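You operate a simulated robot arm through the tools that you are given. There is no shell and no other tool. Be economical: measure what you need, move in short steps, check, and stop when the job is done.

You are at the controls of a simulated robot arm. One attempt, no reset.

TASK
Wipe the refractometer's prism, then zero it on a drop of water.
Fine: water from the blue cup by the dip rod; shut the flap, white key; pad and rod back.

The check looks at the end state, three seconds after you hand in, the way a careful person would. Anything else that was tipped, shoved, dropped, spilled or broken makes it a failure.

THE ROBOT
A 6-joint arm with a two-finger parallel gripper, fixed in place. Base frame: the origin is at the foot of the arm, x ahead of it, y to its left, z up; the work surface is at about z = 900. Lengths are in mm, angles in rad, forces in N, time in s.
With the tool pointing down near the work surface it reaches from about 240 to 660 mm from the base axis. Its first joint turns from -1.152 to 1.152 rad. Payload 2.9 kg.
The TCP is the grasp point between the finger pads, 30 mm short of the fingertips. In the tool frame z runs along the fingers and y along their closing line. The gripper opens to 110 mm. The fingers are 20 mm wide and 10 mm thick; the gripper's body (48 by 112 mm) begins 55 mm behind the TCP.
Orientation is that of the tool frame in the base frame, as a unit quaternion [w, x, y, z]. With the fingers straight down and closing along the base's y, the tool's x points along the base's -x, its y along +y and its z along -z.

THE INTERFACE
- The arm moves only by the tool nudge_tool. Its argument "targets" is a list of rows, each an object (a shift or turn left out is 0, a gripper value left out holds the last) with "claw": the closure, from 0 (fully open) to 1 (shut); "linear": the shift along the tool's x, y, z in mm, a list of three; "delta_rot": the turn, a rotation vector about the tool's x, y, z in rad, a list of three. In form: [{"claw": claw, "linear": [dx, dy, dz], "delta_rot": [wx, wy, wz]}, ...]. A call has 1 to 10 rows; each row is the pose to reach, as a shift and turn from the pose commanded when the call began, along the tool's axes at that moment. Each row takes 0.2 s and may step no farther than 50 mm and 0.15 rad from the row before; otherwise, or with a gripper value out of range, the whole call is refused. A pose out of reach is approached as far as the arm can. The call stops where the force on the tool passes 60 N (or 10 N more than at its start, if that is more) or the arm is blocked; 0.2 s more then pass. The fingers move at their own pace (about 108 mm/s each) and stop on an object; they squeeze with about 45 N. The grip force told is the motor's: it shows also when the fingers shut on nothing. Time passes only in rows, and 0.2 s behind the last, so rows that repeat a pose let the fingers close. The reply holds the time, the measured pose of the TCP, the force on the tool along the base axes, the opening and the grip force, in the units named above and with some noise.
- Cameras (640 x 400 px; columns grow to the right, rows downward): "scene" is fixed at [81.1, 431.1, 1424.2]; the picture's right is [-0.64, -0.77, 0.00], its down [-0.23, 0.19, -0.96] and it looks along [0.73, -0.61, -0.29] (base axes); focal length 223 px, centre (320, 200). "wrist" rides on the gripper at [73, 17, -103] in the tool frame; the picture's right is [-0.23, 0.97, 0.00], its down [-0.76, -0.18, -0.62] and it looks along [-0.61, -0.14, 0.78] (tool axes); focal length 222 px, centre (320, 200). There is no depth. A picture from a camera that has moved, and an enlarged one, comes with that camera's place and axes in the base frame and with its lens. The place of the scene camera against the robot may be out by one fixed shift of up to 25 mm in any direction.
- camera(camera): a new picture of that camera. The clock stands still meanwhile.
- zoom(camera, box): a new picture of the part [left, top, right, bottom] of that camera's present view, enlarged. The clock stands still meanwhile.
- job_done(): hands the job in; it is judged then, once.

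Work in short steps. Places have to be worked out from the pictures, the camera data and where the tool is seen: move nearer, look again, correct. Check each grasp and each placing, and mend what went wrong. You have 120 turns and 64 pictures in all, those below and enlarged ones among them. Open the gripper and draw the arm clear of the work before you hand the job in, unless the task says otherwise; then end with one line.

The tools are called as a command line: name --argument value ..., lists and objects as JSON in quotes. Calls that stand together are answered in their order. nudge_tool: Moves the arm, as the interface text tells. Its arguments: {"type":"object","properties":{"targets":{"type":"array","items":{"type":"object","properties":{"claw":{"type":"number"},"linear":{"type":"array","items":{"type":"number"}},"delta_rot":{"type":"array","items":{"type":"number"}}}}}},"required":["targets"]} The other tools are called the same way: camera (camera) takes a picture; zoom (camera, box) takes an enlarged picture of a part of a camera's view; job_done () hands the job in.

At the start:

```text
clock: 0.0
position: [291.1, 127.3, 1367.7]
tcp_rot: [0.001, 0.0, 1.0, 0.0]
contact_force: [0.1, -0.5, -1.1]
grip_width: 109.9
gripper_force: 0.1
```

scene: 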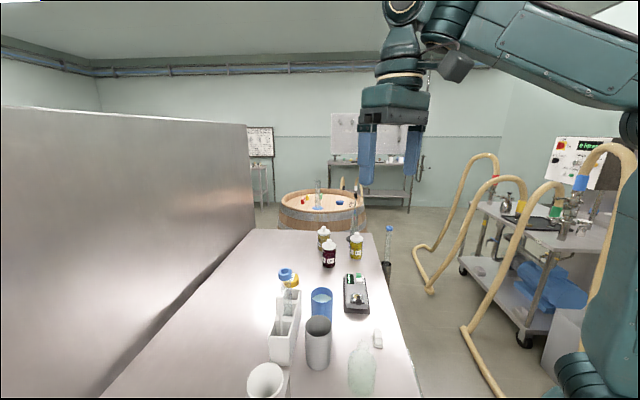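
wrist: 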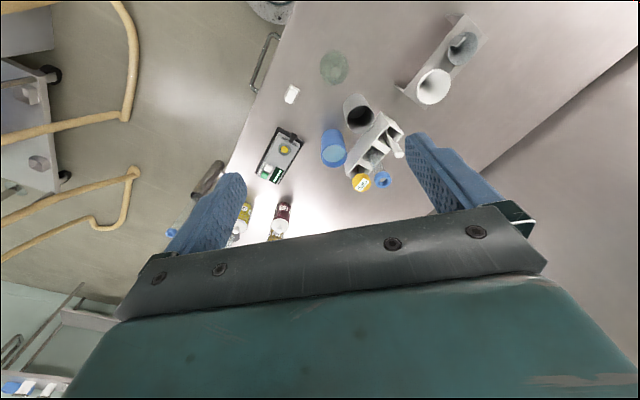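

I'll look closer at both views to identify the objects.

zoom --camera "scene" --box '[230, 220, 430, 400]'

zoom --camera "wrist" --box '[180, 0, 500, 250]'

```text
2.22 times, centred on (330, 310) of scene
camera zoom: at [81.1, 431.1, 1424.2], right [-0.64, -0.77, 0.0], down [-0.23, 0.19, -0.96], along [0.73, -0.61, -0.29], focal length 495 px, centre (298, -44)
```

zoom: 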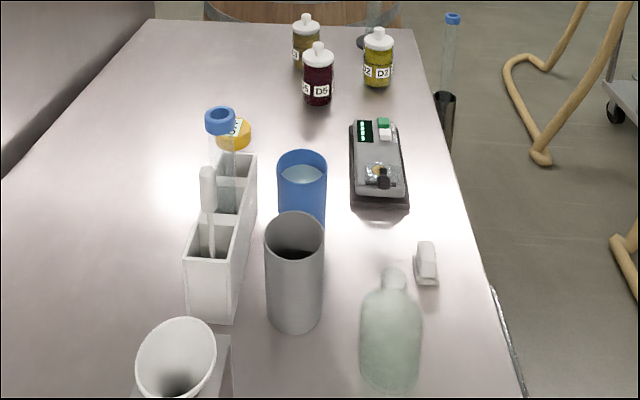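

```text
1.60 times, centred on (340, 125) of wrist
camera zoom: at [218.1, 144.9, 1471.3], right [0.23, 0.97, 0.0], down [0.76, -0.18, 0.62], along [0.61, -0.14, -0.78], focal length 355 px, centre (288, 320)
```

zoom: 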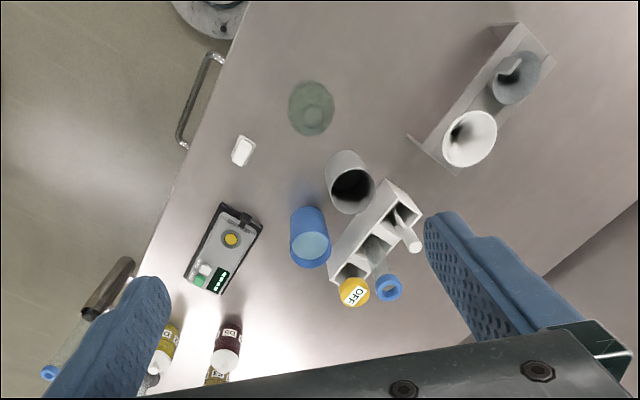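

The rack holds the white-handled rod, the white pad lies near the bottle, and the refractometer is at roughly (455, -5). I'll move closer and look again.

nudge_tool --targets '[{"claw": 0, "linear": [0, -18, 36]}, {"linear": [0, -36, 72]}, {"linear": [0, -54, 109]}, {"linear": [0, -72, 145]}, {"linear": [0, -90, 181]}, {"linear": [0, -107, 218]}]'

camera --camera "wrist"

camera --camera "scene"

```text
clock: 1.4
position: [292.5, 20.2, 1148.1]
tcp_rot: [0.002, 0.0, 1.0, -0.001]
contact_force: [0.7, 0.0, -0.1]
grip_width: 110.2
gripper_force: 0.1
```

```text
59 pictures are left
camera wrist: at [219.3, 37.4, 1251.6], right [0.23, 0.97, 0.0], down [0.76, -0.18, 0.63], along [0.61, -0.14, -0.78], focal length 222 px, centre (320, 200)
```

wrist: 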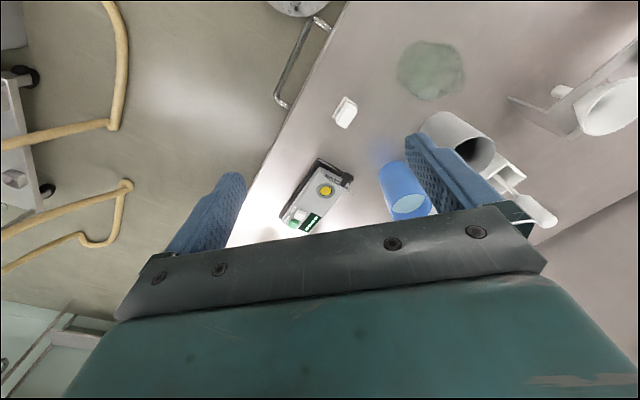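

```text
58 pictures are left
```

scene: 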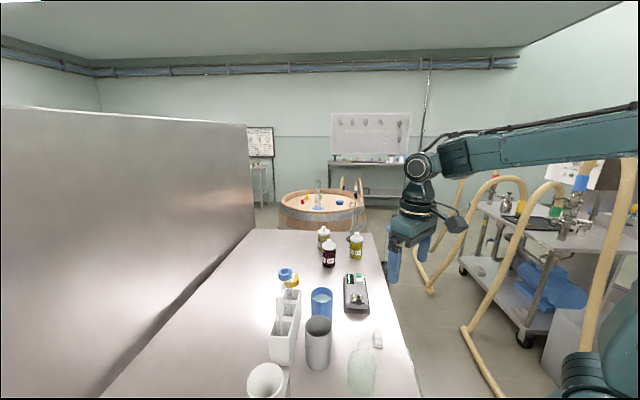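

zoom --camera "wrist" --box '[270, 80, 430, 240]'

zoom --camera "scene" --box '[330, 260, 400, 360]'

```text
2.50 times, centred on (350, 160) of wrist
camera zoom: at [219.3, 37.4, 1251.6], right [0.23, 0.97, 0.0], down [0.76, -0.18, 0.63], along [0.61, -0.14, -0.78], focal length 555 px, centre (245, 300)
```

zoom: 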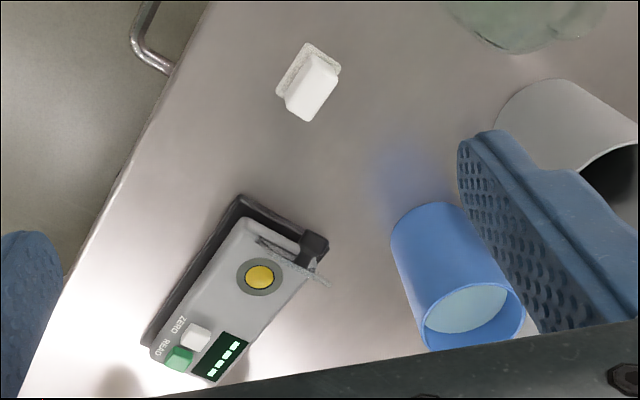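

```text
4.00 times, centred on (365, 310) of scene
camera zoom: at [81.1, 431.2, 1424.2], right [-0.64, -0.77, 0.0], down [-0.23, 0.19, -0.96], along [0.73, -0.61, -0.29], focal length 891 px, centre (140, -240)
```

zoom: 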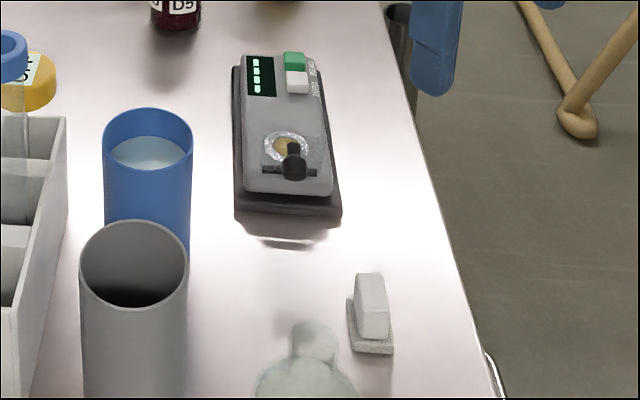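

The device lies parallel to the table edge (about -45°), with ZERO white and READ green, and the flap stands open on the near end. I'll yaw the tool 45° to align with it and come lower to view the pad and device.

nudge_tool --targets '[{"linear": [0, 0, 12], "delta_rot": [0, 0, 0.131]}, {"linear": [0, 0, 24], "delta_rot": [0, 0, 0.262]}, {"linear": [0, 0, 36], "delta_rot": [0, 0, 0.393]}, {"linear": [0, 0, 48], "delta_rot": [0, 0, 0.524]}, {"linear": [0, 0, 60], "delta_rot": [0, 0, 0.655]}, {"linear": [0, 0, 70], "delta_rot": [0, 0, 0.785]}]'

camera --camera "wrist"

```text
clock: 2.8
position: [292.6, 20.6, 1079.2]
tcp_rot: [0.0, 0.384, 0.923, 0.0]
contact_force: [-1.1, 0.2, -0.2]
grip_width: 109.9
gripper_force: 0.1
```

```text
55 pictures are left
camera wrist: at [252.0, 85.3, 1183.2], right [0.85, 0.53, 0.0], down [0.41, -0.67, 0.62], along [0.33, -0.53, -0.78], focal length 222 px, centre (320, 200)
```

wrist: 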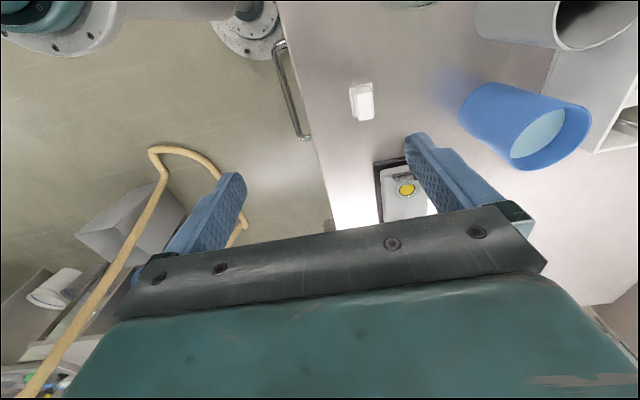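

zoom --camera "wrist" --box '[320, 60, 460, 230]'

```text
2.35 times, centred on (390, 145) of wrist
camera zoom: at [252.0, 85.3, 1183.2], right [0.85, 0.53, 0.0], down [0.41, -0.67, 0.62], along [0.33, -0.53, -0.78], focal length 523 px, centre (155, 329)
```

zoom: 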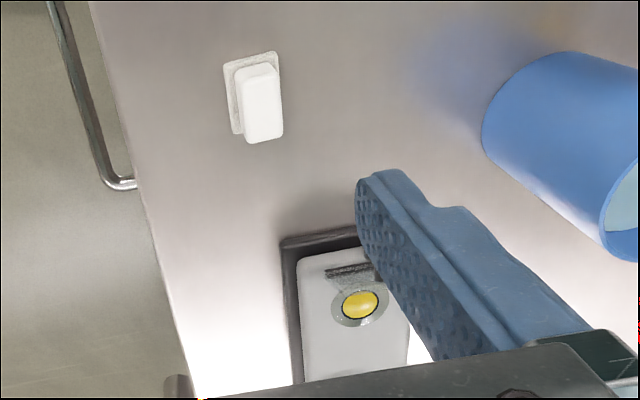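

Pad base about 26×36 mm centred at (333, 49), long axis along the device, grip block about 18 mm wide. I'll move above it with the fingers half closed and check.

nudge_tool --targets '[{"claw": 0.5, "linear": [-2, 12, 20]}, {"linear": [-4, 24, 40]}, {"linear": [-6, 36, 60]}, {"linear": [-8.3, 48.7, 80]}, {"linear": [-8.3, 48.7, 90]}]'

zoom --camera "wrist" --box '[160, 80, 480, 280]'

zoom --camera "scene" --box '[330, 270, 430, 370]'

```text
clock: 4.0
position: [332.8, 47.4, 991.3]
tcp_rot: [0.0, 0.383, 0.924, 0.0]
contact_force: [0.3, 0.3, 0.8]
grip_width: 54.8
gripper_force: 0.1
```

```text
2.00 times, centred on (320, 180) of wrist
camera zoom: at [292.8, 112.5, 1093.8], right [0.85, 0.53, 0.0], down [0.41, -0.66, 0.62], along [0.33, -0.53, -0.78], focal length 444 px, centre (320, 240)
```

zoom: 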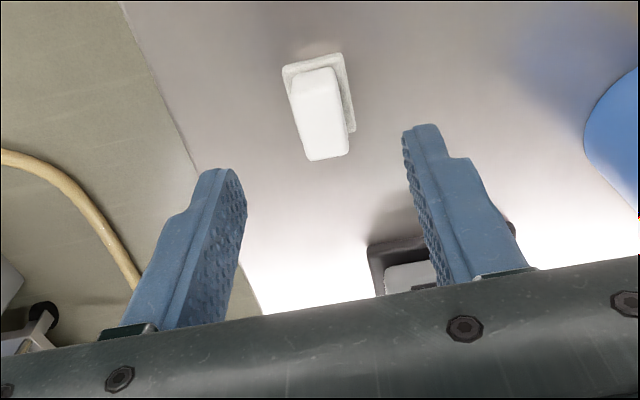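

```text
4.00 times, centred on (380, 320) of scene
camera zoom: at [81.1, 431.1, 1424.2], right [-0.64, -0.77, 0.0], down [-0.23, 0.19, -0.96], along [0.73, -0.61, -0.29], focal length 891 px, centre (80, -280)
```

zoom: 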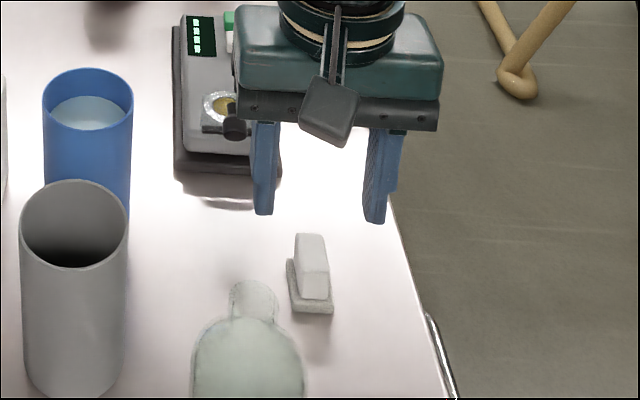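

Pad is centred beneath the fingers. I'll go down so the tips are ~7 mm above the table, then close.

nudge_tool --targets '[{"linear": [0, 0.3, 18]}, {"linear": [0, 0.3, 36]}, {"linear": [0, 0.3, 48]}, {"linear": [0, 0.3, 53]}, {"linear": [0, 0.3, 53], "claw": 0.7}, {"linear": [0, 0.3, 53], "claw": 0.9}, {"linear": [0, 0.3, 53], "claw": 1}, {"linear": [0, 0.3, 53]}, {"linear": [0, 0.3, 53]}]'

zoom --camera "scene" --box '[330, 270, 430, 370]'

```text
clock: 6.0
position: [331.3, 49.1, 935.5]
tcp_rot: [0.001, 0.382, 0.924, 0.0]
contact_force: [0.4, 0.9, -0.3]
grip_width: 23.8
gripper_force: 45.1
```

```text
4.00 times, centred on (380, 320) of scene
camera zoom: at [81.1, 431.1, 1424.2], right [-0.64, -0.77, 0.0], down [-0.23, 0.19, -0.96], along [0.73, -0.61, -0.29], focal length 891 px, centre (80, -280)
```

zoom: 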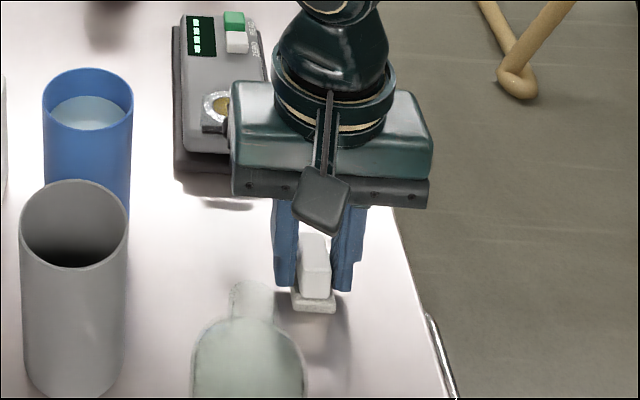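

Gripped at 23.8 mm. Lift and check that the pad comes along.

nudge_tool --targets '[{"linear": [0, 0, -15]}, {"linear": [0, 0, -40]}, {"linear": [0, 0, -70]}, {"linear": [0, 0, -100]}]'

camera --camera "wrist"

zoom --camera "scene" --box '[330, 250, 430, 350]'

```text
clock: 7.0
position: [333.4, 50.2, 1037.6]
tcp_rot: [-0.001, 0.382, 0.924, 0.0]
contact_force: [0.0, 0.3, -0.1]
grip_width: 23.9
gripper_force: 45.0
```

```text
50 pictures are left
camera wrist: at [292.9, 113.9, 1140.6], right [0.85, 0.53, 0.0], down [0.41, -0.66, 0.62], along [0.33, -0.53, -0.78], focal length 222 px, centre (320, 200)
```

wrist: 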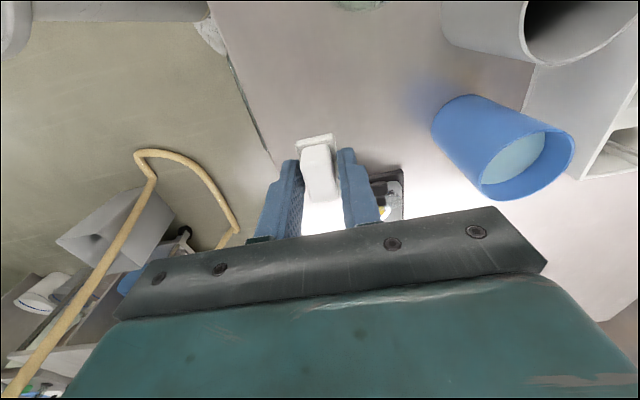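

```text
4.00 times, centred on (380, 300) of scene
camera zoom: at [81.1, 431.1, 1424.2], right [-0.64, -0.77, 0.0], down [-0.23, 0.19, -0.96], along [0.73, -0.61, -0.29], focal length 891 px, centre (80, -200)
```

zoom: 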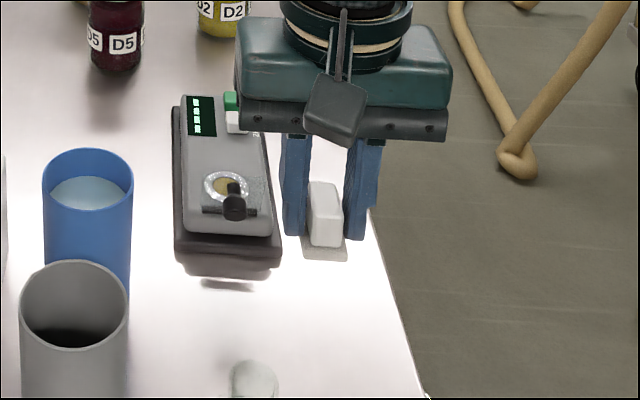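

Pad held. I'll move forward and left so the camera gets a clean look at the prism and flap from behind.

nudge_tool --targets '[{"linear": [-17, -10, 0]}, {"linear": [-34, -20, 0]}, {"linear": [-50, -32, 0]}]'

zoom --camera "wrist" --box '[340, 110, 500, 230]'

```text
clock: 7.8
position: [346.7, -8.7, 1037.9]
tcp_rot: [0.002, 0.383, 0.924, 0.0]
contact_force: [-0.5, -0.2, 0.6]
grip_width: 23.7
gripper_force: 45.1
```

```text
3.33 times, centred on (420, 170) of wrist
camera zoom: at [305.7, 55.9, 1140.2], right [0.85, 0.53, 0.0], down [0.41, -0.66, 0.62], along [0.33, -0.53, -0.78], focal length 740 px, centre (-13, 300)
```

zoom: 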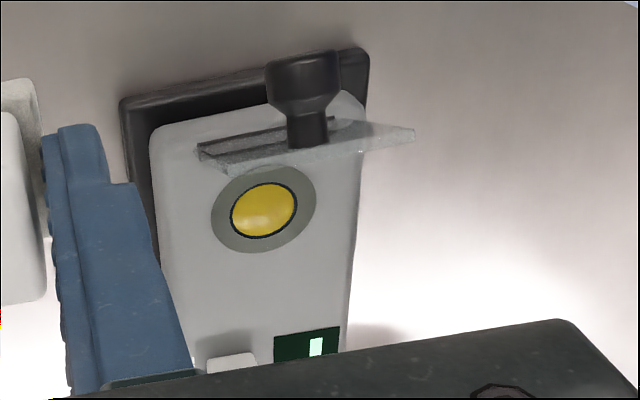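

Now clear: prism ≈ (449, -6.5, ~936), flap hinged ~27 mm behind it and leaning slightly back with a knob on its outer face. I'll move the pad over the prism, staying high.

nudge_tool --targets '[{"linear": [0, 0, -15]}, {"linear": [-18, 18, -15]}, {"linear": [-37, 37, -15]}, {"linear": [-56, 56, -15]}, {"linear": [-73.5, 73.8, -15]}, {"linear": [-73.5, 73.8, 0]}]'

zoom --camera "wrist" --box '[240, 90, 420, 240]'

zoom --camera "scene" --box '[310, 240, 410, 340]'

```text
clock: 9.2
position: [450.6, -9.3, 1035.6]
tcp_rot: [0.001, 0.382, 0.924, 0.001]
contact_force: [0.4, 0.2, 0.3]
grip_width: 23.9
gripper_force: 44.7
```

```text
2.67 times, centred on (330, 165) of wrist
camera zoom: at [409.8, 55.2, 1139.7], right [0.85, 0.53, 0.0], down [0.41, -0.66, 0.62], along [0.33, -0.53, -0.78], focal length 592 px, centre (293, 293)
```

zoom: 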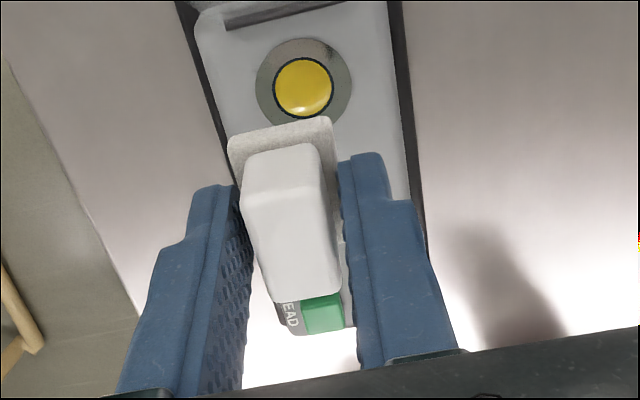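

```text
4.00 times, centred on (360, 290) of scene
camera zoom: at [81.1, 431.1, 1424.2], right [-0.64, -0.77, 0.0], down [-0.23, 0.19, -0.96], along [0.73, -0.61, -0.29], focal length 891 px, centre (160, -160)
```

zoom: 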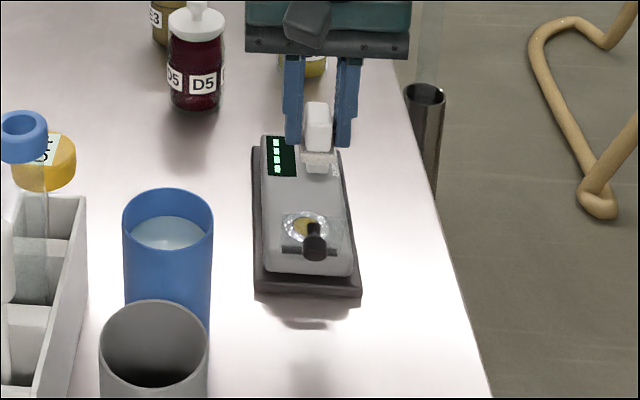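

Pad aligned over the prism (≈(451, -7, 932)). Descend to just above it.

nudge_tool --targets '[{"linear": [-1, 0, 20]}, {"linear": [-1, 0, 40]}, {"linear": [-1, 0, 54]}, {"linear": [-1, 0, 60]}]'

zoom --camera "scene" --box '[330, 250, 400, 320]'

zoom --camera "wrist" --box '[240, 90, 420, 240]'

```text
clock: 10.2
position: [451.1, -10.5, 976.4]
tcp_rot: [0.001, 0.383, 0.924, 0.0]
contact_force: [-0.5, -0.4, -0.6]
grip_width: 23.7
gripper_force: 44.9
```

```text
5.71 times, centred on (365, 285) of scene
camera zoom: at [81.1, 431.1, 1424.2], right [-0.64, -0.77, 0.0], down [-0.23, 0.19, -0.96], along [0.73, -0.61, -0.29], focal length 1273 px, centre (63, -286)
```

zoom: 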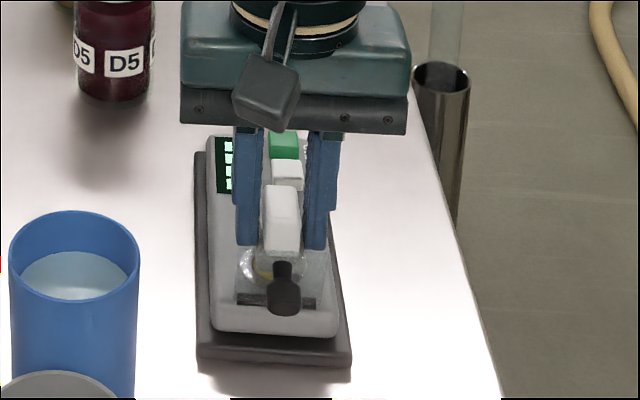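

```text
2.67 times, centred on (330, 165) of wrist
camera zoom: at [411.2, 54.2, 1079.1], right [0.85, 0.53, 0.0], down [0.41, -0.66, 0.62], along [0.33, -0.53, -0.78], focal length 592 px, centre (293, 293)
```

zoom: 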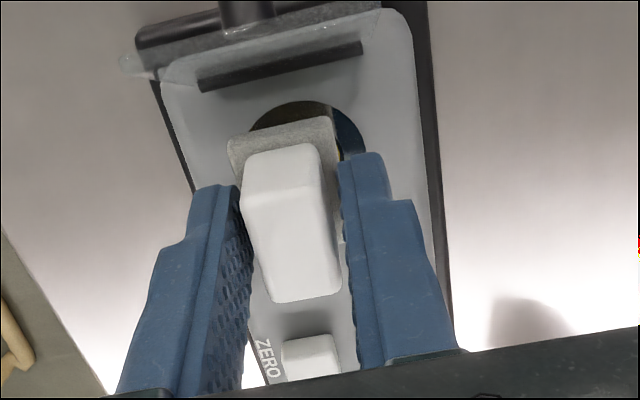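

Clear of flap. Ease down toward contact with a small centring shift, reading force.

nudge_tool --targets '[{"linear": [0, 2, 2]}, {"linear": [0, 2, 4]}, {"linear": [0, 2, 5]}]'

```text
clock: 11.0
position: [452.2, -9.3, 971.9]
tcp_rot: [0.001, 0.382, 0.924, 0.0]
contact_force: [0.0, 0.3, -0.1]
grip_width: 23.5
gripper_force: 45.2
```

nudge_tool --targets '[{"linear": [0, 0, 1]}, {"linear": [0, 0, 2]}]'

```text
clock: 11.6
position: [452.5, -10.0, 971.0]
tcp_rot: [0.001, 0.382, 0.924, 0.0]
contact_force: [0.1, 0.2, -0.5]
grip_width: 23.8
gripper_force: 45.5
```

No contact yet; continue by a millimetre at a time.

nudge_tool --targets '[{"linear": [0, 0, 1]}, {"linear": [0, 0, 2]}]'

```text
clock: 12.2
position: [451.7, -9.8, 968.4]
tcp_rot: [0.002, 0.382, 0.924, 0.0]
contact_force: [0.7, 0.9, -0.2]
grip_width: 23.7
gripper_force: 45.1
```

nudge_tool --targets '[{"linear": [0, 0, 1]}, {"linear": [0, 0, 2]}]'

zoom --camera "wrist" --box '[240, 90, 420, 240]'

```text
clock: 12.8
position: [450.9, -8.5, 965.9]
tcp_rot: [0.002, 0.382, 0.924, 0.001]
contact_force: [-2.1, -1.6, 6.1]
grip_width: 23.9
gripper_force: 45.2
```

```text
2.67 times, centred on (330, 165) of wrist
camera zoom: at [411.7, 55.5, 1069.8], right [0.85, 0.53, 0.0], down [0.41, -0.66, 0.62], along [0.33, -0.53, -0.78], focal length 592 px, centre (293, 293)
```

zoom: 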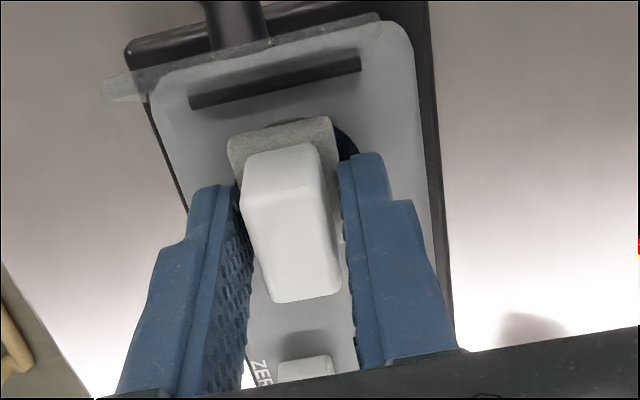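

Contact at ~6 N, pad on the prism. Wipe with sideways strokes while holding light pressure.

nudge_tool --targets '[{"linear": [1, 5, 0.5]}, {"linear": [2, 10, 0.5]}, {"linear": [2, 14, 0.5]}, {"linear": [2, 8, 0.5]}, {"linear": [2, 2, 0.5]}, {"linear": [2, -4, 0.5]}, {"linear": [2, -9, 0.5]}, {"linear": [2, -4, 0.5]}, {"linear": [2, 2, 0.5]}]'

```text
clock: 14.8
position: [450.9, -5.2, 965.3]
tcp_rot: [0.0, 0.383, 0.924, 0.0]
contact_force: [-11.4, -10.2, 23.9]
grip_width: 23.7
gripper_force: 45.5
```

Force rose to 24 N; back off half a millimetre and do fore-aft and side strokes lightly.

nudge_tool --targets '[{"linear": [0, 0, -0.7]}, {"linear": [-4, 0, -0.7]}, {"linear": [-8, 0, -0.7]}, {"linear": [-4, 0, -0.7]}, {"linear": [2, 0, -0.7]}, {"linear": [-3, 5, -0.7]}, {"linear": [-3, 10, -0.7]}, {"linear": [-3, 3, -0.7]}, {"linear": [-3, -5, -0.7]}, {"linear": [-3, 0, -0.7]}]'

zoom --camera "scene" --box '[330, 250, 400, 320]'

```text
clock: 17.0
position: [453.1, -8.7, 967.6]
tcp_rot: [0.001, 0.383, 0.924, 0.0]
contact_force: [0.1, -0.7, -0.1]
grip_width: 23.6
gripper_force: 45.5
```

```text
5.71 times, centred on (365, 285) of scene
camera zoom: at [81.1, 431.1, 1424.2], right [-0.64, -0.77, 0.0], down [-0.23, 0.19, -0.96], along [0.73, -0.61, -0.29], focal length 1273 px, centre (63, -286)
```

zoom: 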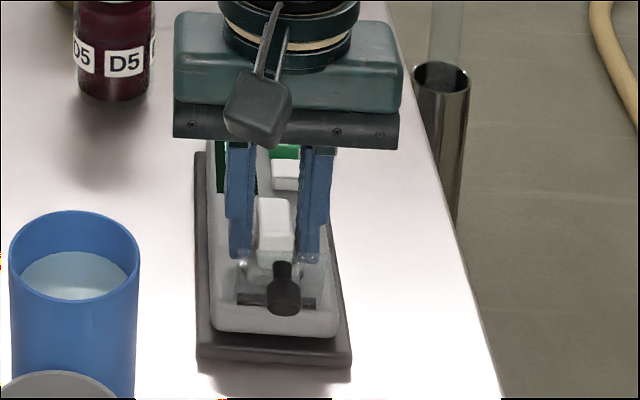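

Device hasn't moved. Lift and inspect the prism.

nudge_tool --targets '[{"linear": [0, 0, -20]}, {"linear": [0, 0, -45]}, {"linear": [0, 0, -68]}]'

zoom --camera "wrist" --box '[290, 80, 370, 140]'

```text
clock: 17.8
position: [453.2, -8.3, 1035.0]
tcp_rot: [0.001, 0.382, 0.924, 0.0]
contact_force: [-1.0, 0.6, -0.1]
grip_width: 23.7
gripper_force: 45.2
```

```text
6.67 times, centred on (330, 110) of wrist
camera zoom: at [413.3, 55.9, 1139.5], right [0.85, 0.53, 0.0], down [0.41, -0.66, 0.62], along [0.33, -0.53, -0.78], focal length 1481 px, centre (253, 800)
```

zoom: 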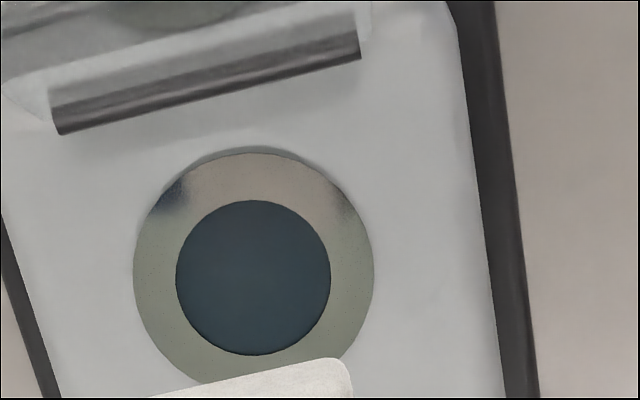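

The yellow residue is gone; the prism is clean. Return the pad to its place at (332, 48.5).

nudge_tool --targets '[{"linear": [0, 0, -15]}, {"linear": [31, -11, -15]}, {"linear": [63, -23, -15]}, {"linear": [95, -34, -15]}, {"linear": [125.7, -45.7, -15]}, {"linear": [125.7, -45.7, 10]}, {"linear": [125.7, -45.7, 45]}, {"linear": [125.7, -45.7, 75]}, {"linear": [125.7, -45.7, 90]}]'

```text
clock: 19.8
position: [331.4, 48.7, 944.8]
tcp_rot: [0.001, 0.383, 0.924, 0.0]
contact_force: [0.2, -0.1, 0.1]
grip_width: 23.6
gripper_force: 44.9
```

nudge_tool --targets '[{"linear": [0, 0, 4]}, {"linear": [0, 0, 6]}, {"linear": [0, 0, 7.5]}]'

```text
clock: 20.6
position: [332.1, 47.8, 937.3]
tcp_rot: [0.001, 0.383, 0.924, 0.0]
contact_force: [-0.4, 0.6, 0.1]
grip_width: 23.5
gripper_force: 45.1
```

nudge_tool --targets '[{"linear": [0, 0, 0.7]}, {"linear": [0, 0, 1.2]}]'

```text
clock: 21.2
position: [333.2, 49.3, 935.4]
tcp_rot: [0.002, 0.382, 0.924, 0.0]
contact_force: [-2.0, -0.5, 4.4]
grip_width: 23.9
gripper_force: 44.7
```

Touching the table (4 N). Open to ~50 mm and rise.

nudge_tool --targets '[{"claw": 0.7}, {"claw": 0.55}, {"claw": 0.5}, {"linear": [0, 0, -25]}, {"linear": [0, 0, -65]}, {"linear": [0, 0, -115]}]'

camera --camera "wrist"

zoom --camera "scene" --box '[230, 240, 430, 400]'

```text
clock: 22.6
position: [331.7, 49.9, 1051.8]
tcp_rot: [0.001, 0.383, 0.924, 0.0]
contact_force: [-0.8, 0.1, 0.4]
grip_width: 54.9
gripper_force: 0.0
```

```text
40 pictures are left
camera wrist: at [292.6, 114.7, 1155.2], right [0.85, 0.53, 0.0], down [0.41, -0.66, 0.62], along [0.33, -0.53, -0.78], focal length 222 px, centre (320, 200)
```

wrist: 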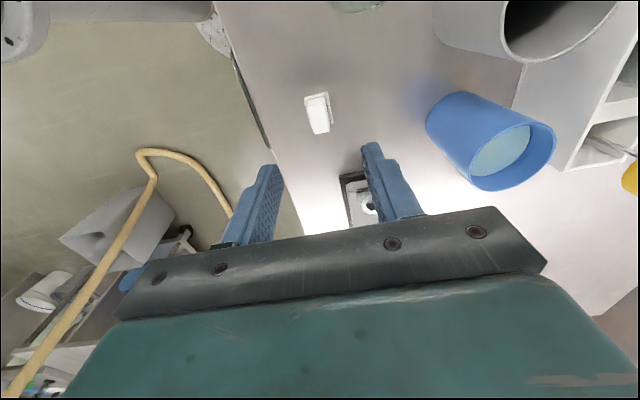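

```text
2.50 times, centred on (330, 320) of scene
camera zoom: at [81.1, 431.1, 1424.2], right [-0.64, -0.77, 0.0], down [-0.23, 0.19, -0.96], along [0.73, -0.61, -0.29], focal length 557 px, centre (295, -100)
```

zoom: 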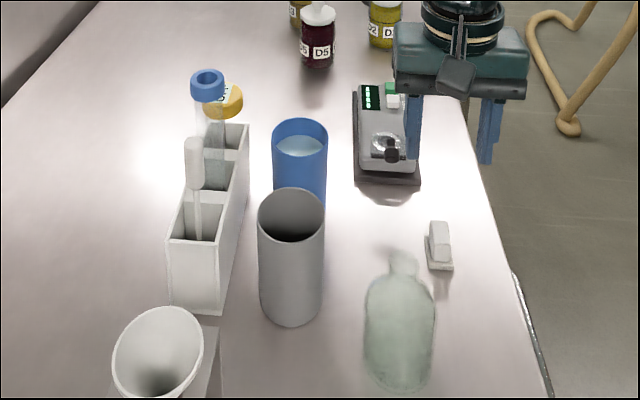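

Pad is back in place. Next the rod: its top triangulates to about (442, 244, 1080), tube cap about (478, 207, 1110). Rise and move above for a check.

nudge_tool --targets '[{"linear": [0, 0, -49]}, {"linear": [0, 0, -98]}, {"linear": [0, 0, -148]}, {"linear": [12, 37, -148]}, {"linear": [24, 74, -148]}, {"linear": [37, 111, -148]}, {"linear": [50, 149, -148]}, {"linear": [62, 186, -148]}]'

camera --camera "wrist"

zoom --camera "scene" --box '[230, 150, 390, 350]'

```text
clock: 24.4
position: [418.1, 224.7, 1200.7]
tcp_rot: [0.0, 0.383, 0.924, 0.001]
contact_force: [0.1, 0.7, 0.3]
grip_width: 54.9
gripper_force: 0.0
```

```text
38 pictures are left
camera wrist: at [379.2, 289.1, 1303.1], right [0.85, 0.53, 0.0], down [0.41, -0.66, 0.62], along [0.33, -0.53, -0.78], focal length 222 px, centre (320, 200)
```

wrist: 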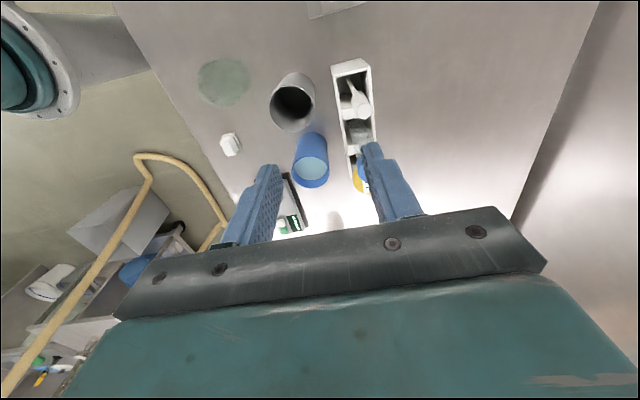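

```text
2.00 times, centred on (310, 250) of scene
camera zoom: at [81.1, 431.2, 1424.2], right [-0.64, -0.77, 0.0], down [-0.23, 0.19, -0.96], along [0.73, -0.61, -0.29], focal length 445 px, centre (340, 100)
```

zoom: 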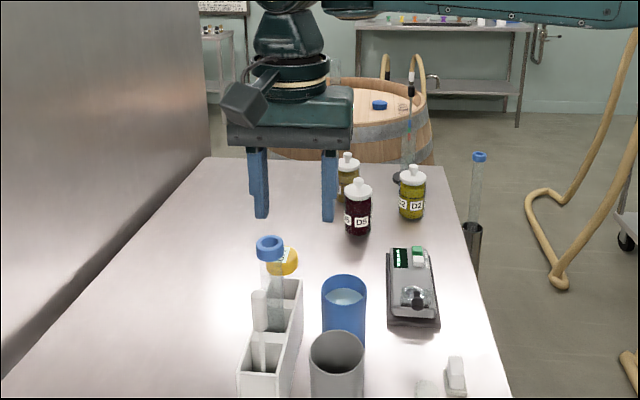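

zoom --camera "wrist" --box '[270, 50, 410, 200]'

```text
2.67 times, centred on (340, 125) of wrist
camera zoom: at [379.2, 289.1, 1303.1], right [0.85, 0.53, 0.0], down [0.41, -0.66, 0.62], along [0.33, -0.53, -0.78], focal length 592 px, centre (267, 400)
```

zoom: 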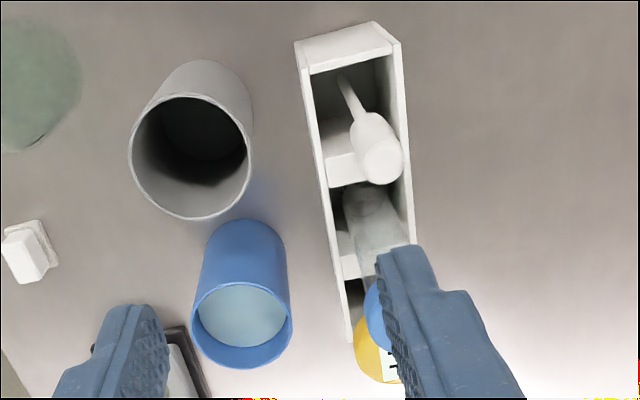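

The rod is vertical in the front slot; better estimate (456, 250, ~1060). Move directly above and look again.

nudge_tool --targets '[{"linear": [-4, 22, 20]}, {"linear": [-8.4, 43.9, 40]}, {"linear": [-8.4, 43.9, 55]}]'

zoom --camera "wrist" --box '[240, 60, 420, 230]'

zoom --camera "scene" --box '[240, 210, 360, 350]'

```text
clock: 25.2
position: [456.3, 249.7, 1143.5]
tcp_rot: [0.001, 0.383, 0.924, 0.0]
contact_force: [0.6, 0.0, -0.4]
grip_width: 55.0
gripper_force: 0.1
```

```text
2.35 times, centred on (330, 145) of wrist
camera zoom: at [417.0, 313.8, 1247.3], right [0.85, 0.53, 0.0], down [0.41, -0.66, 0.62], along [0.33, -0.53, -0.78], focal length 523 px, centre (296, 329)
```

zoom: 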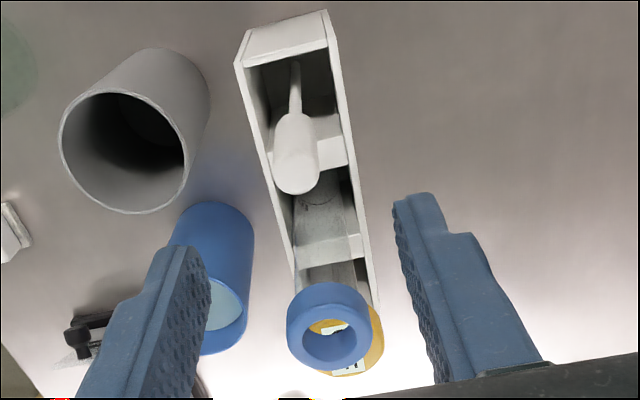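

```text
2.86 times, centred on (300, 280) of scene
camera zoom: at [81.1, 431.2, 1424.2], right [-0.64, -0.77, 0.0], down [-0.23, 0.19, -0.96], along [0.73, -0.61, -0.29], focal length 636 px, centre (377, -29)
```

zoom: 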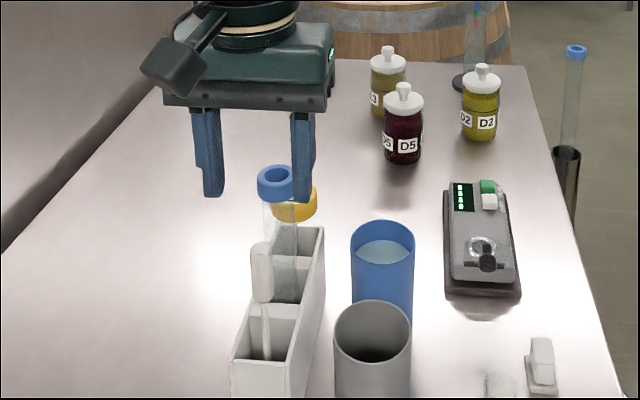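

Rod at (456.4, 250.2), top at z≈1063; I'm centred above it. Descend to z≈1043 and grip the handle.

nudge_tool --targets '[{"linear": [0, 0.4, 30]}, {"linear": [0, 0.4, 60]}, {"linear": [0, 0.4, 85]}, {"linear": [0, 0.4, 100]}, {"claw": 0.75, "linear": [0, 0.4, 100]}, {"claw": 0.9, "linear": [0, 0.4, 100]}, {"claw": 1, "linear": [0, 0.4, 100]}, {"linear": [0, 0.4, 100]}, {"linear": [0, 0.4, 100]}]'

zoom --camera "scene" --box '[240, 250, 360, 390]'

```text
clock: 27.2
position: [458.2, 249.4, 1044.0]
tcp_rot: [0.001, 0.384, 0.923, 0.0]
contact_force: [-0.6, -0.2, 0.1]
grip_width: 14.8
gripper_force: 45.0
```

```text
2.86 times, centred on (300, 320) of scene
camera zoom: at [81.1, 431.1, 1424.2], right [-0.64, -0.77, 0.0], down [-0.23, 0.19, -0.96], along [0.73, -0.61, -0.29], focal length 636 px, centre (377, -143)
```

zoom: 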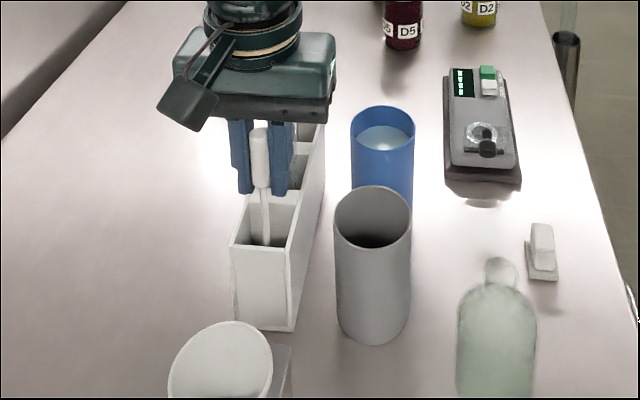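

Gripped at 14.8 mm. Lift straight up by 140 mm.

nudge_tool --targets '[{"linear": [0, 0, -20]}, {"linear": [0, 0, -50]}, {"linear": [0, 0, -90]}, {"linear": [0, 0, -140]}]'

camera --camera "scene"

camera --camera "wrist"

```text
clock: 28.2
position: [455.5, 250.9, 1183.2]
tcp_rot: [0.001, 0.382, 0.924, 0.001]
contact_force: [0.2, 0.7, -0.6]
grip_width: 14.9
gripper_force: 45.1
```

```text
32 pictures are left
```

scene: 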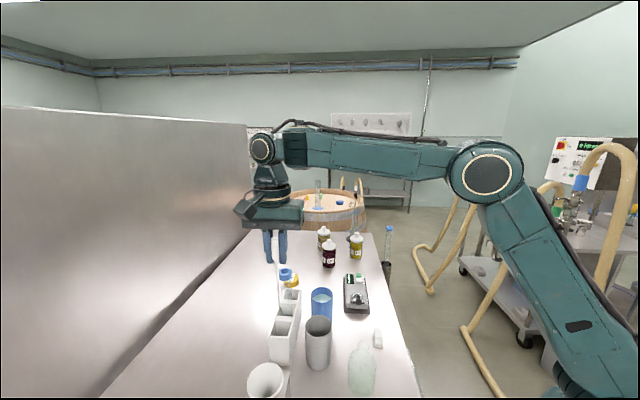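

```text
31 pictures are left
camera wrist: at [416.4, 315.5, 1287.3], right [0.85, 0.53, 0.0], down [0.41, -0.66, 0.62], along [0.33, -0.53, -0.78], focal length 222 px, centre (320, 200)
```

wrist: 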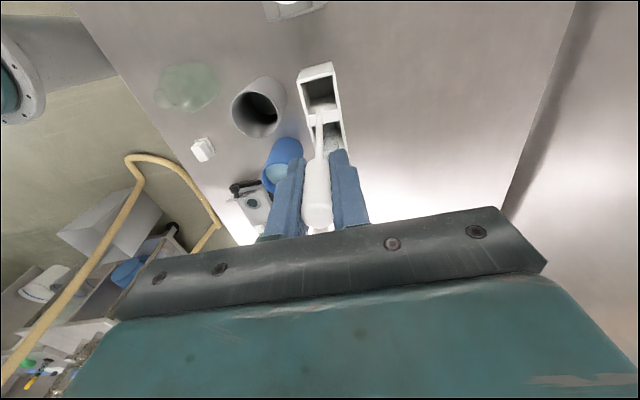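

zoom --camera "scene" --box '[240, 220, 340, 320]'

zoom --camera "wrist" --box '[220, 60, 380, 220]'

```text
4.00 times, centred on (290, 270) of scene
camera zoom: at [81.1, 431.1, 1424.2], right [-0.64, -0.77, 0.0], down [-0.23, 0.19, -0.96], along [0.73, -0.61, -0.29], focal length 891 px, centre (440, -80)
```

zoom: 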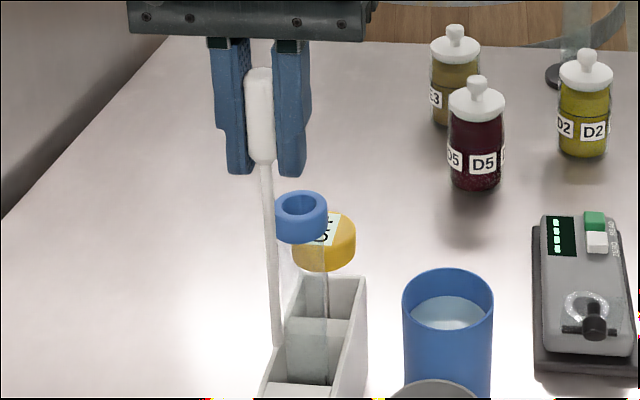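

```text
2.50 times, centred on (300, 140) of wrist
camera zoom: at [416.4, 315.5, 1287.3], right [0.85, 0.53, 0.0], down [0.41, -0.66, 0.62], along [0.33, -0.53, -0.78], focal length 555 px, centre (370, 350)
```

zoom: 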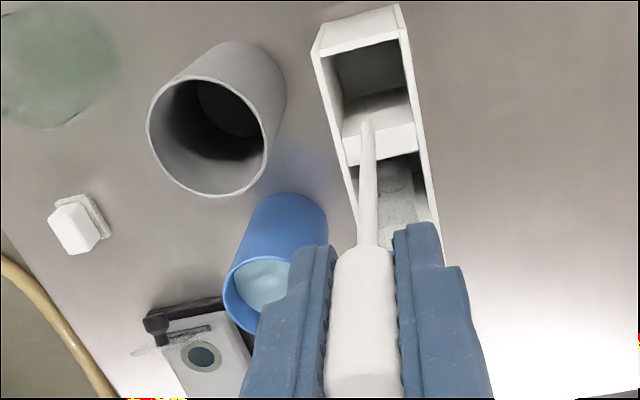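

Rod held vertical, tip ≈ TCP−140. Cup rim centre solves consistently to (464, 121, 997). Lift a bit more to clear the tube cap, travel above the cup, and check.

nudge_tool --targets '[{"linear": [0, 0, -30]}, {"linear": [0, 0, -60]}, {"linear": [-24, -21, -60]}, {"linear": [-48, -43, -60]}, {"linear": [-73, -64, -60]}, {"linear": [-97.2, -85.8, -60]}, {"linear": [-97.2, -85.8, -20]}, {"linear": [-97.2, -85.8, 10]}]'

zoom --camera "scene" --box '[270, 220, 370, 340]'

zoom --camera "wrist" --box '[240, 60, 400, 220]'

```text
clock: 30.0
position: [462.4, 120.3, 1173.7]
tcp_rot: [0.002, 0.383, 0.924, 0.001]
contact_force: [-0.1, 0.1, 0.1]
grip_width: 14.9
gripper_force: 44.7
```

```text
3.33 times, centred on (320, 280) of scene
camera zoom: at [81.1, 431.1, 1424.2], right [-0.64, -0.77, 0.0], down [-0.23, 0.19, -0.96], along [0.73, -0.61, -0.29], focal length 742 px, centre (320, -67)
```

zoom: 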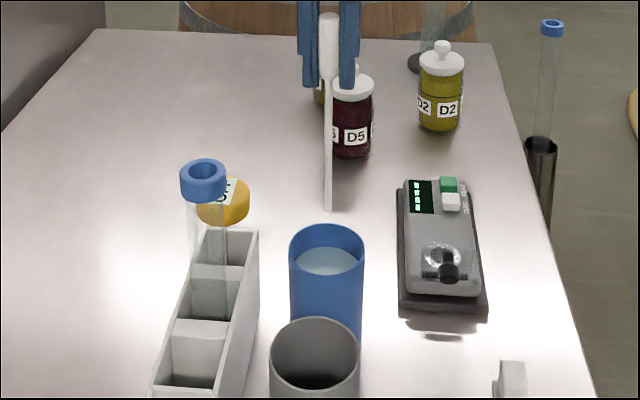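

```text
2.50 times, centred on (320, 140) of wrist
camera zoom: at [423.9, 185.0, 1277.4], right [0.85, 0.53, 0.0], down [0.41, -0.66, 0.62], along [0.33, -0.53, -0.78], focal length 555 px, centre (320, 350)
```

zoom: 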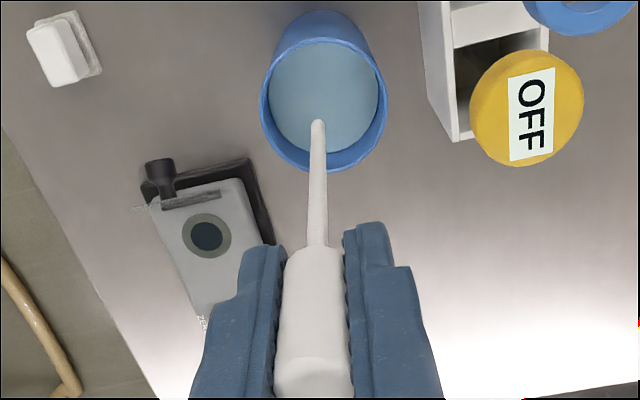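

Aligned with the cup. Dip the tip ~20 mm below the water surface, then lift out slowly.

nudge_tool --targets '[{"linear": [0, 0, 20]}, {"linear": [0, 0, 40]}, {"linear": [0, 0, 58]}, {"linear": [0, 0, 70]}, {"linear": [0, 0, 75]}, {"linear": [0, 0, 75]}]'

zoom --camera "scene" --box '[290, 240, 370, 340]'

```text
clock: 31.4
position: [464.8, 120.6, 1098.8]
tcp_rot: [0.001, 0.383, 0.924, 0.0]
contact_force: [0.3, 1.0, 0.0]
grip_width: 14.8
gripper_force: 45.0
```

```text
4.00 times, centred on (330, 290) of scene
camera zoom: at [81.1, 431.1, 1424.2], right [-0.64, -0.77, 0.0], down [-0.23, 0.19, -0.96], along [0.73, -0.61, -0.29], focal length 891 px, centre (280, -160)
```

zoom: 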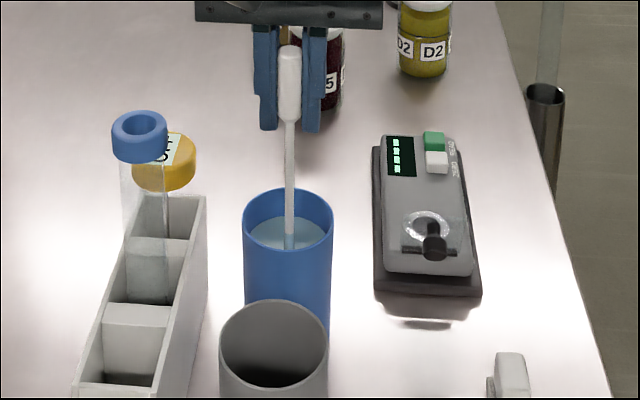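

Rod is in the water. Withdraw upward and carry over to the prism at (451, -7), staying high.

nudge_tool --targets '[{"linear": [0, 0, -25]}, {"linear": [0, 0, -55]}, {"linear": [0, 0, -85]}, {"linear": [0, 0, -100]}, {"linear": [-16, -20, -100]}, {"linear": [-33, -40, -100]}, {"linear": [-49, -60, -100]}, {"linear": [-66, -80, -100]}, {"linear": [-82, -99.5, -100]}]'

nudge_tool --targets '[{"linear": [0, 0, 30]}, {"linear": [0, 0, 60]}, {"linear": [0, 0, 85]}, {"linear": [0, 0, 100]}]'

zoom --camera "wrist" --box '[260, 70, 380, 180]'

zoom --camera "scene" --box '[330, 240, 400, 320]'

```text
clock: 33.4
position: [452.2, -9.0, 1197.6]
tcp_rot: [0.001, 0.382, 0.924, 0.001]
contact_force: [-0.2, 0.7, 0.4]
grip_width: 15.0
gripper_force: 45.2
```

```text
clock: 34.4
position: [452.9, -9.0, 1099.5]
tcp_rot: [0.001, 0.383, 0.924, 0.001]
contact_force: [-0.3, 0.3, -0.1]
grip_width: 15.1
gripper_force: 45.4
```

```text
3.64 times, centred on (320, 125) of wrist
camera zoom: at [412.7, 56.6, 1203.0], right [0.85, 0.53, 0.0], down [0.41, -0.66, 0.62], along [0.33, -0.53, -0.78], focal length 808 px, centre (320, 473)
```

zoom: 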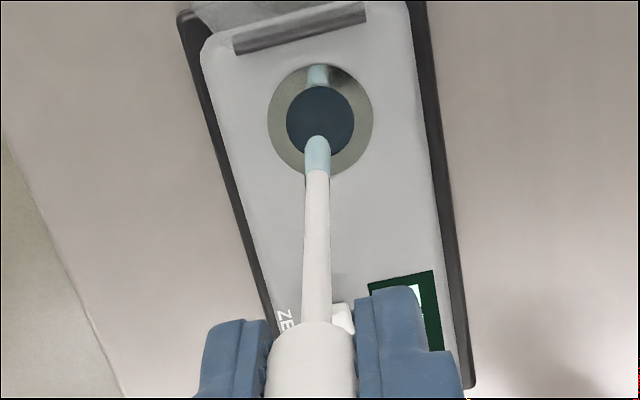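

```text
5.00 times, centred on (365, 280) of scene
camera zoom: at [81.1, 431.1, 1424.2], right [-0.64, -0.77, 0.0], down [-0.23, 0.19, -0.96], along [0.73, -0.61, -0.29], focal length 1114 px, centre (95, -200)
```

zoom: 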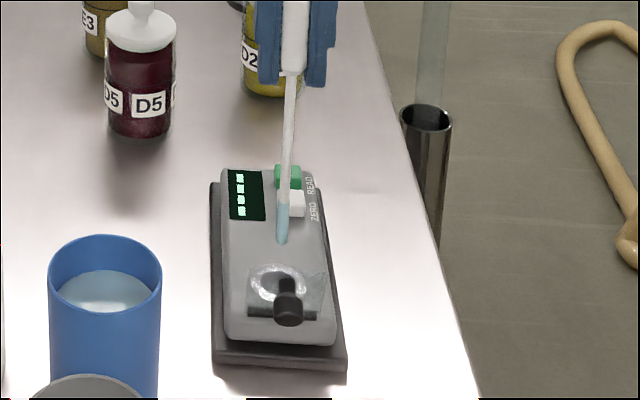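

The tip is visibly wet and nearly over the prism. Lower to just above it and recheck alignment.

nudge_tool --targets '[{"linear": [-1, 0, 8]}, {"linear": [-1.5, 0, 16]}]'

zoom --camera "wrist" --box '[280, 70, 360, 140]'

```text
clock: 35.0
position: [453.5, -9.3, 1084.0]
tcp_rot: [0.001, 0.383, 0.924, 0.0]
contact_force: [0.6, -0.2, -0.4]
grip_width: 14.6
gripper_force: 44.7
```

```text
5.71 times, centred on (320, 105) of wrist
camera zoom: at [413.9, 54.9, 1187.2], right [0.85, 0.53, 0.0], down [0.41, -0.66, 0.62], along [0.33, -0.53, -0.78], focal length 1269 px, centre (320, 743)
```

zoom: 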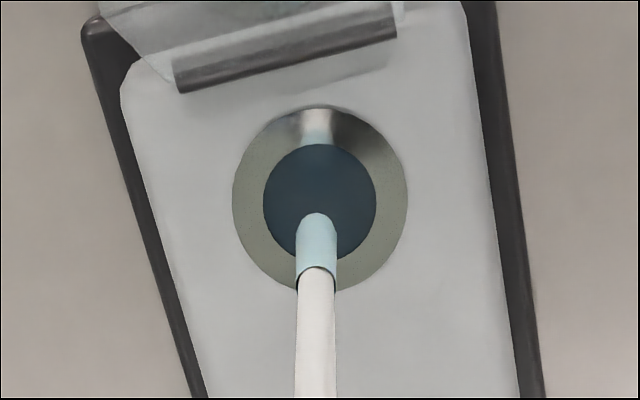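

Well aligned. Lower in small steps until slight contact.

nudge_tool --targets '[{"linear": [0, 0, 2]}, {"linear": [0, 0, 4]}, {"linear": [0, 0, 6]}]'

zoom --camera "scene" --box '[340, 270, 390, 320]'

```text
clock: 35.8
position: [454.1, -8.9, 1076.9]
tcp_rot: [0.001, 0.383, 0.924, 0.0]
contact_force: [-0.4, 0.4, -0.1]
grip_width: 15.1
gripper_force: 45.4
```

```text
8.00 times, centred on (365, 295) of scene
camera zoom: at [81.1, 431.1, 1424.2], right [-0.64, -0.77, 0.0], down [-0.23, 0.19, -0.96], along [0.73, -0.61, -0.29], focal length 1782 px, centre (-40, -560)
```

zoom: 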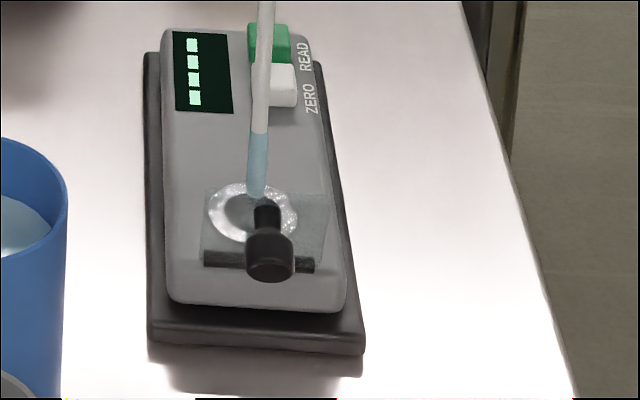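

nudge_tool --targets '[{"linear": [0, 0, 1.5]}, {"linear": [0, 0, 3]}]'

```text
clock: 36.4
position: [453.1, -8.7, 1073.7]
tcp_rot: [0.002, 0.383, 0.924, 0.001]
contact_force: [-0.5, 0.0, -0.2]
grip_width: 14.9
gripper_force: 45.3
```

nudge_tool --targets '[{"linear": [0, 0, 1]}, {"linear": [0, 0, 2]}]'

zoom --camera "wrist" --box '[280, 70, 360, 140]'

```text
clock: 37.0
position: [454.0, -7.4, 1072.6]
tcp_rot: [0.001, 0.383, 0.924, 0.0]
contact_force: [-0.6, 0.1, 0.4]
grip_width: 15.0
gripper_force: 44.7
```

```text
5.71 times, centred on (320, 105) of wrist
camera zoom: at [414.0, 54.8, 1175.0], right [0.85, 0.53, 0.0], down [0.41, -0.66, 0.62], along [0.33, -0.53, -0.78], focal length 1269 px, centre (320, 743)
```

zoom: 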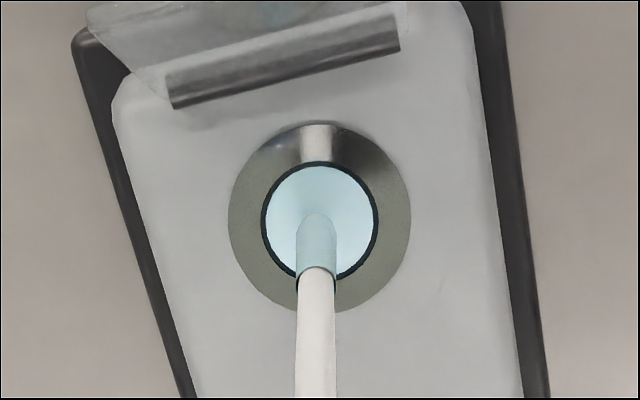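

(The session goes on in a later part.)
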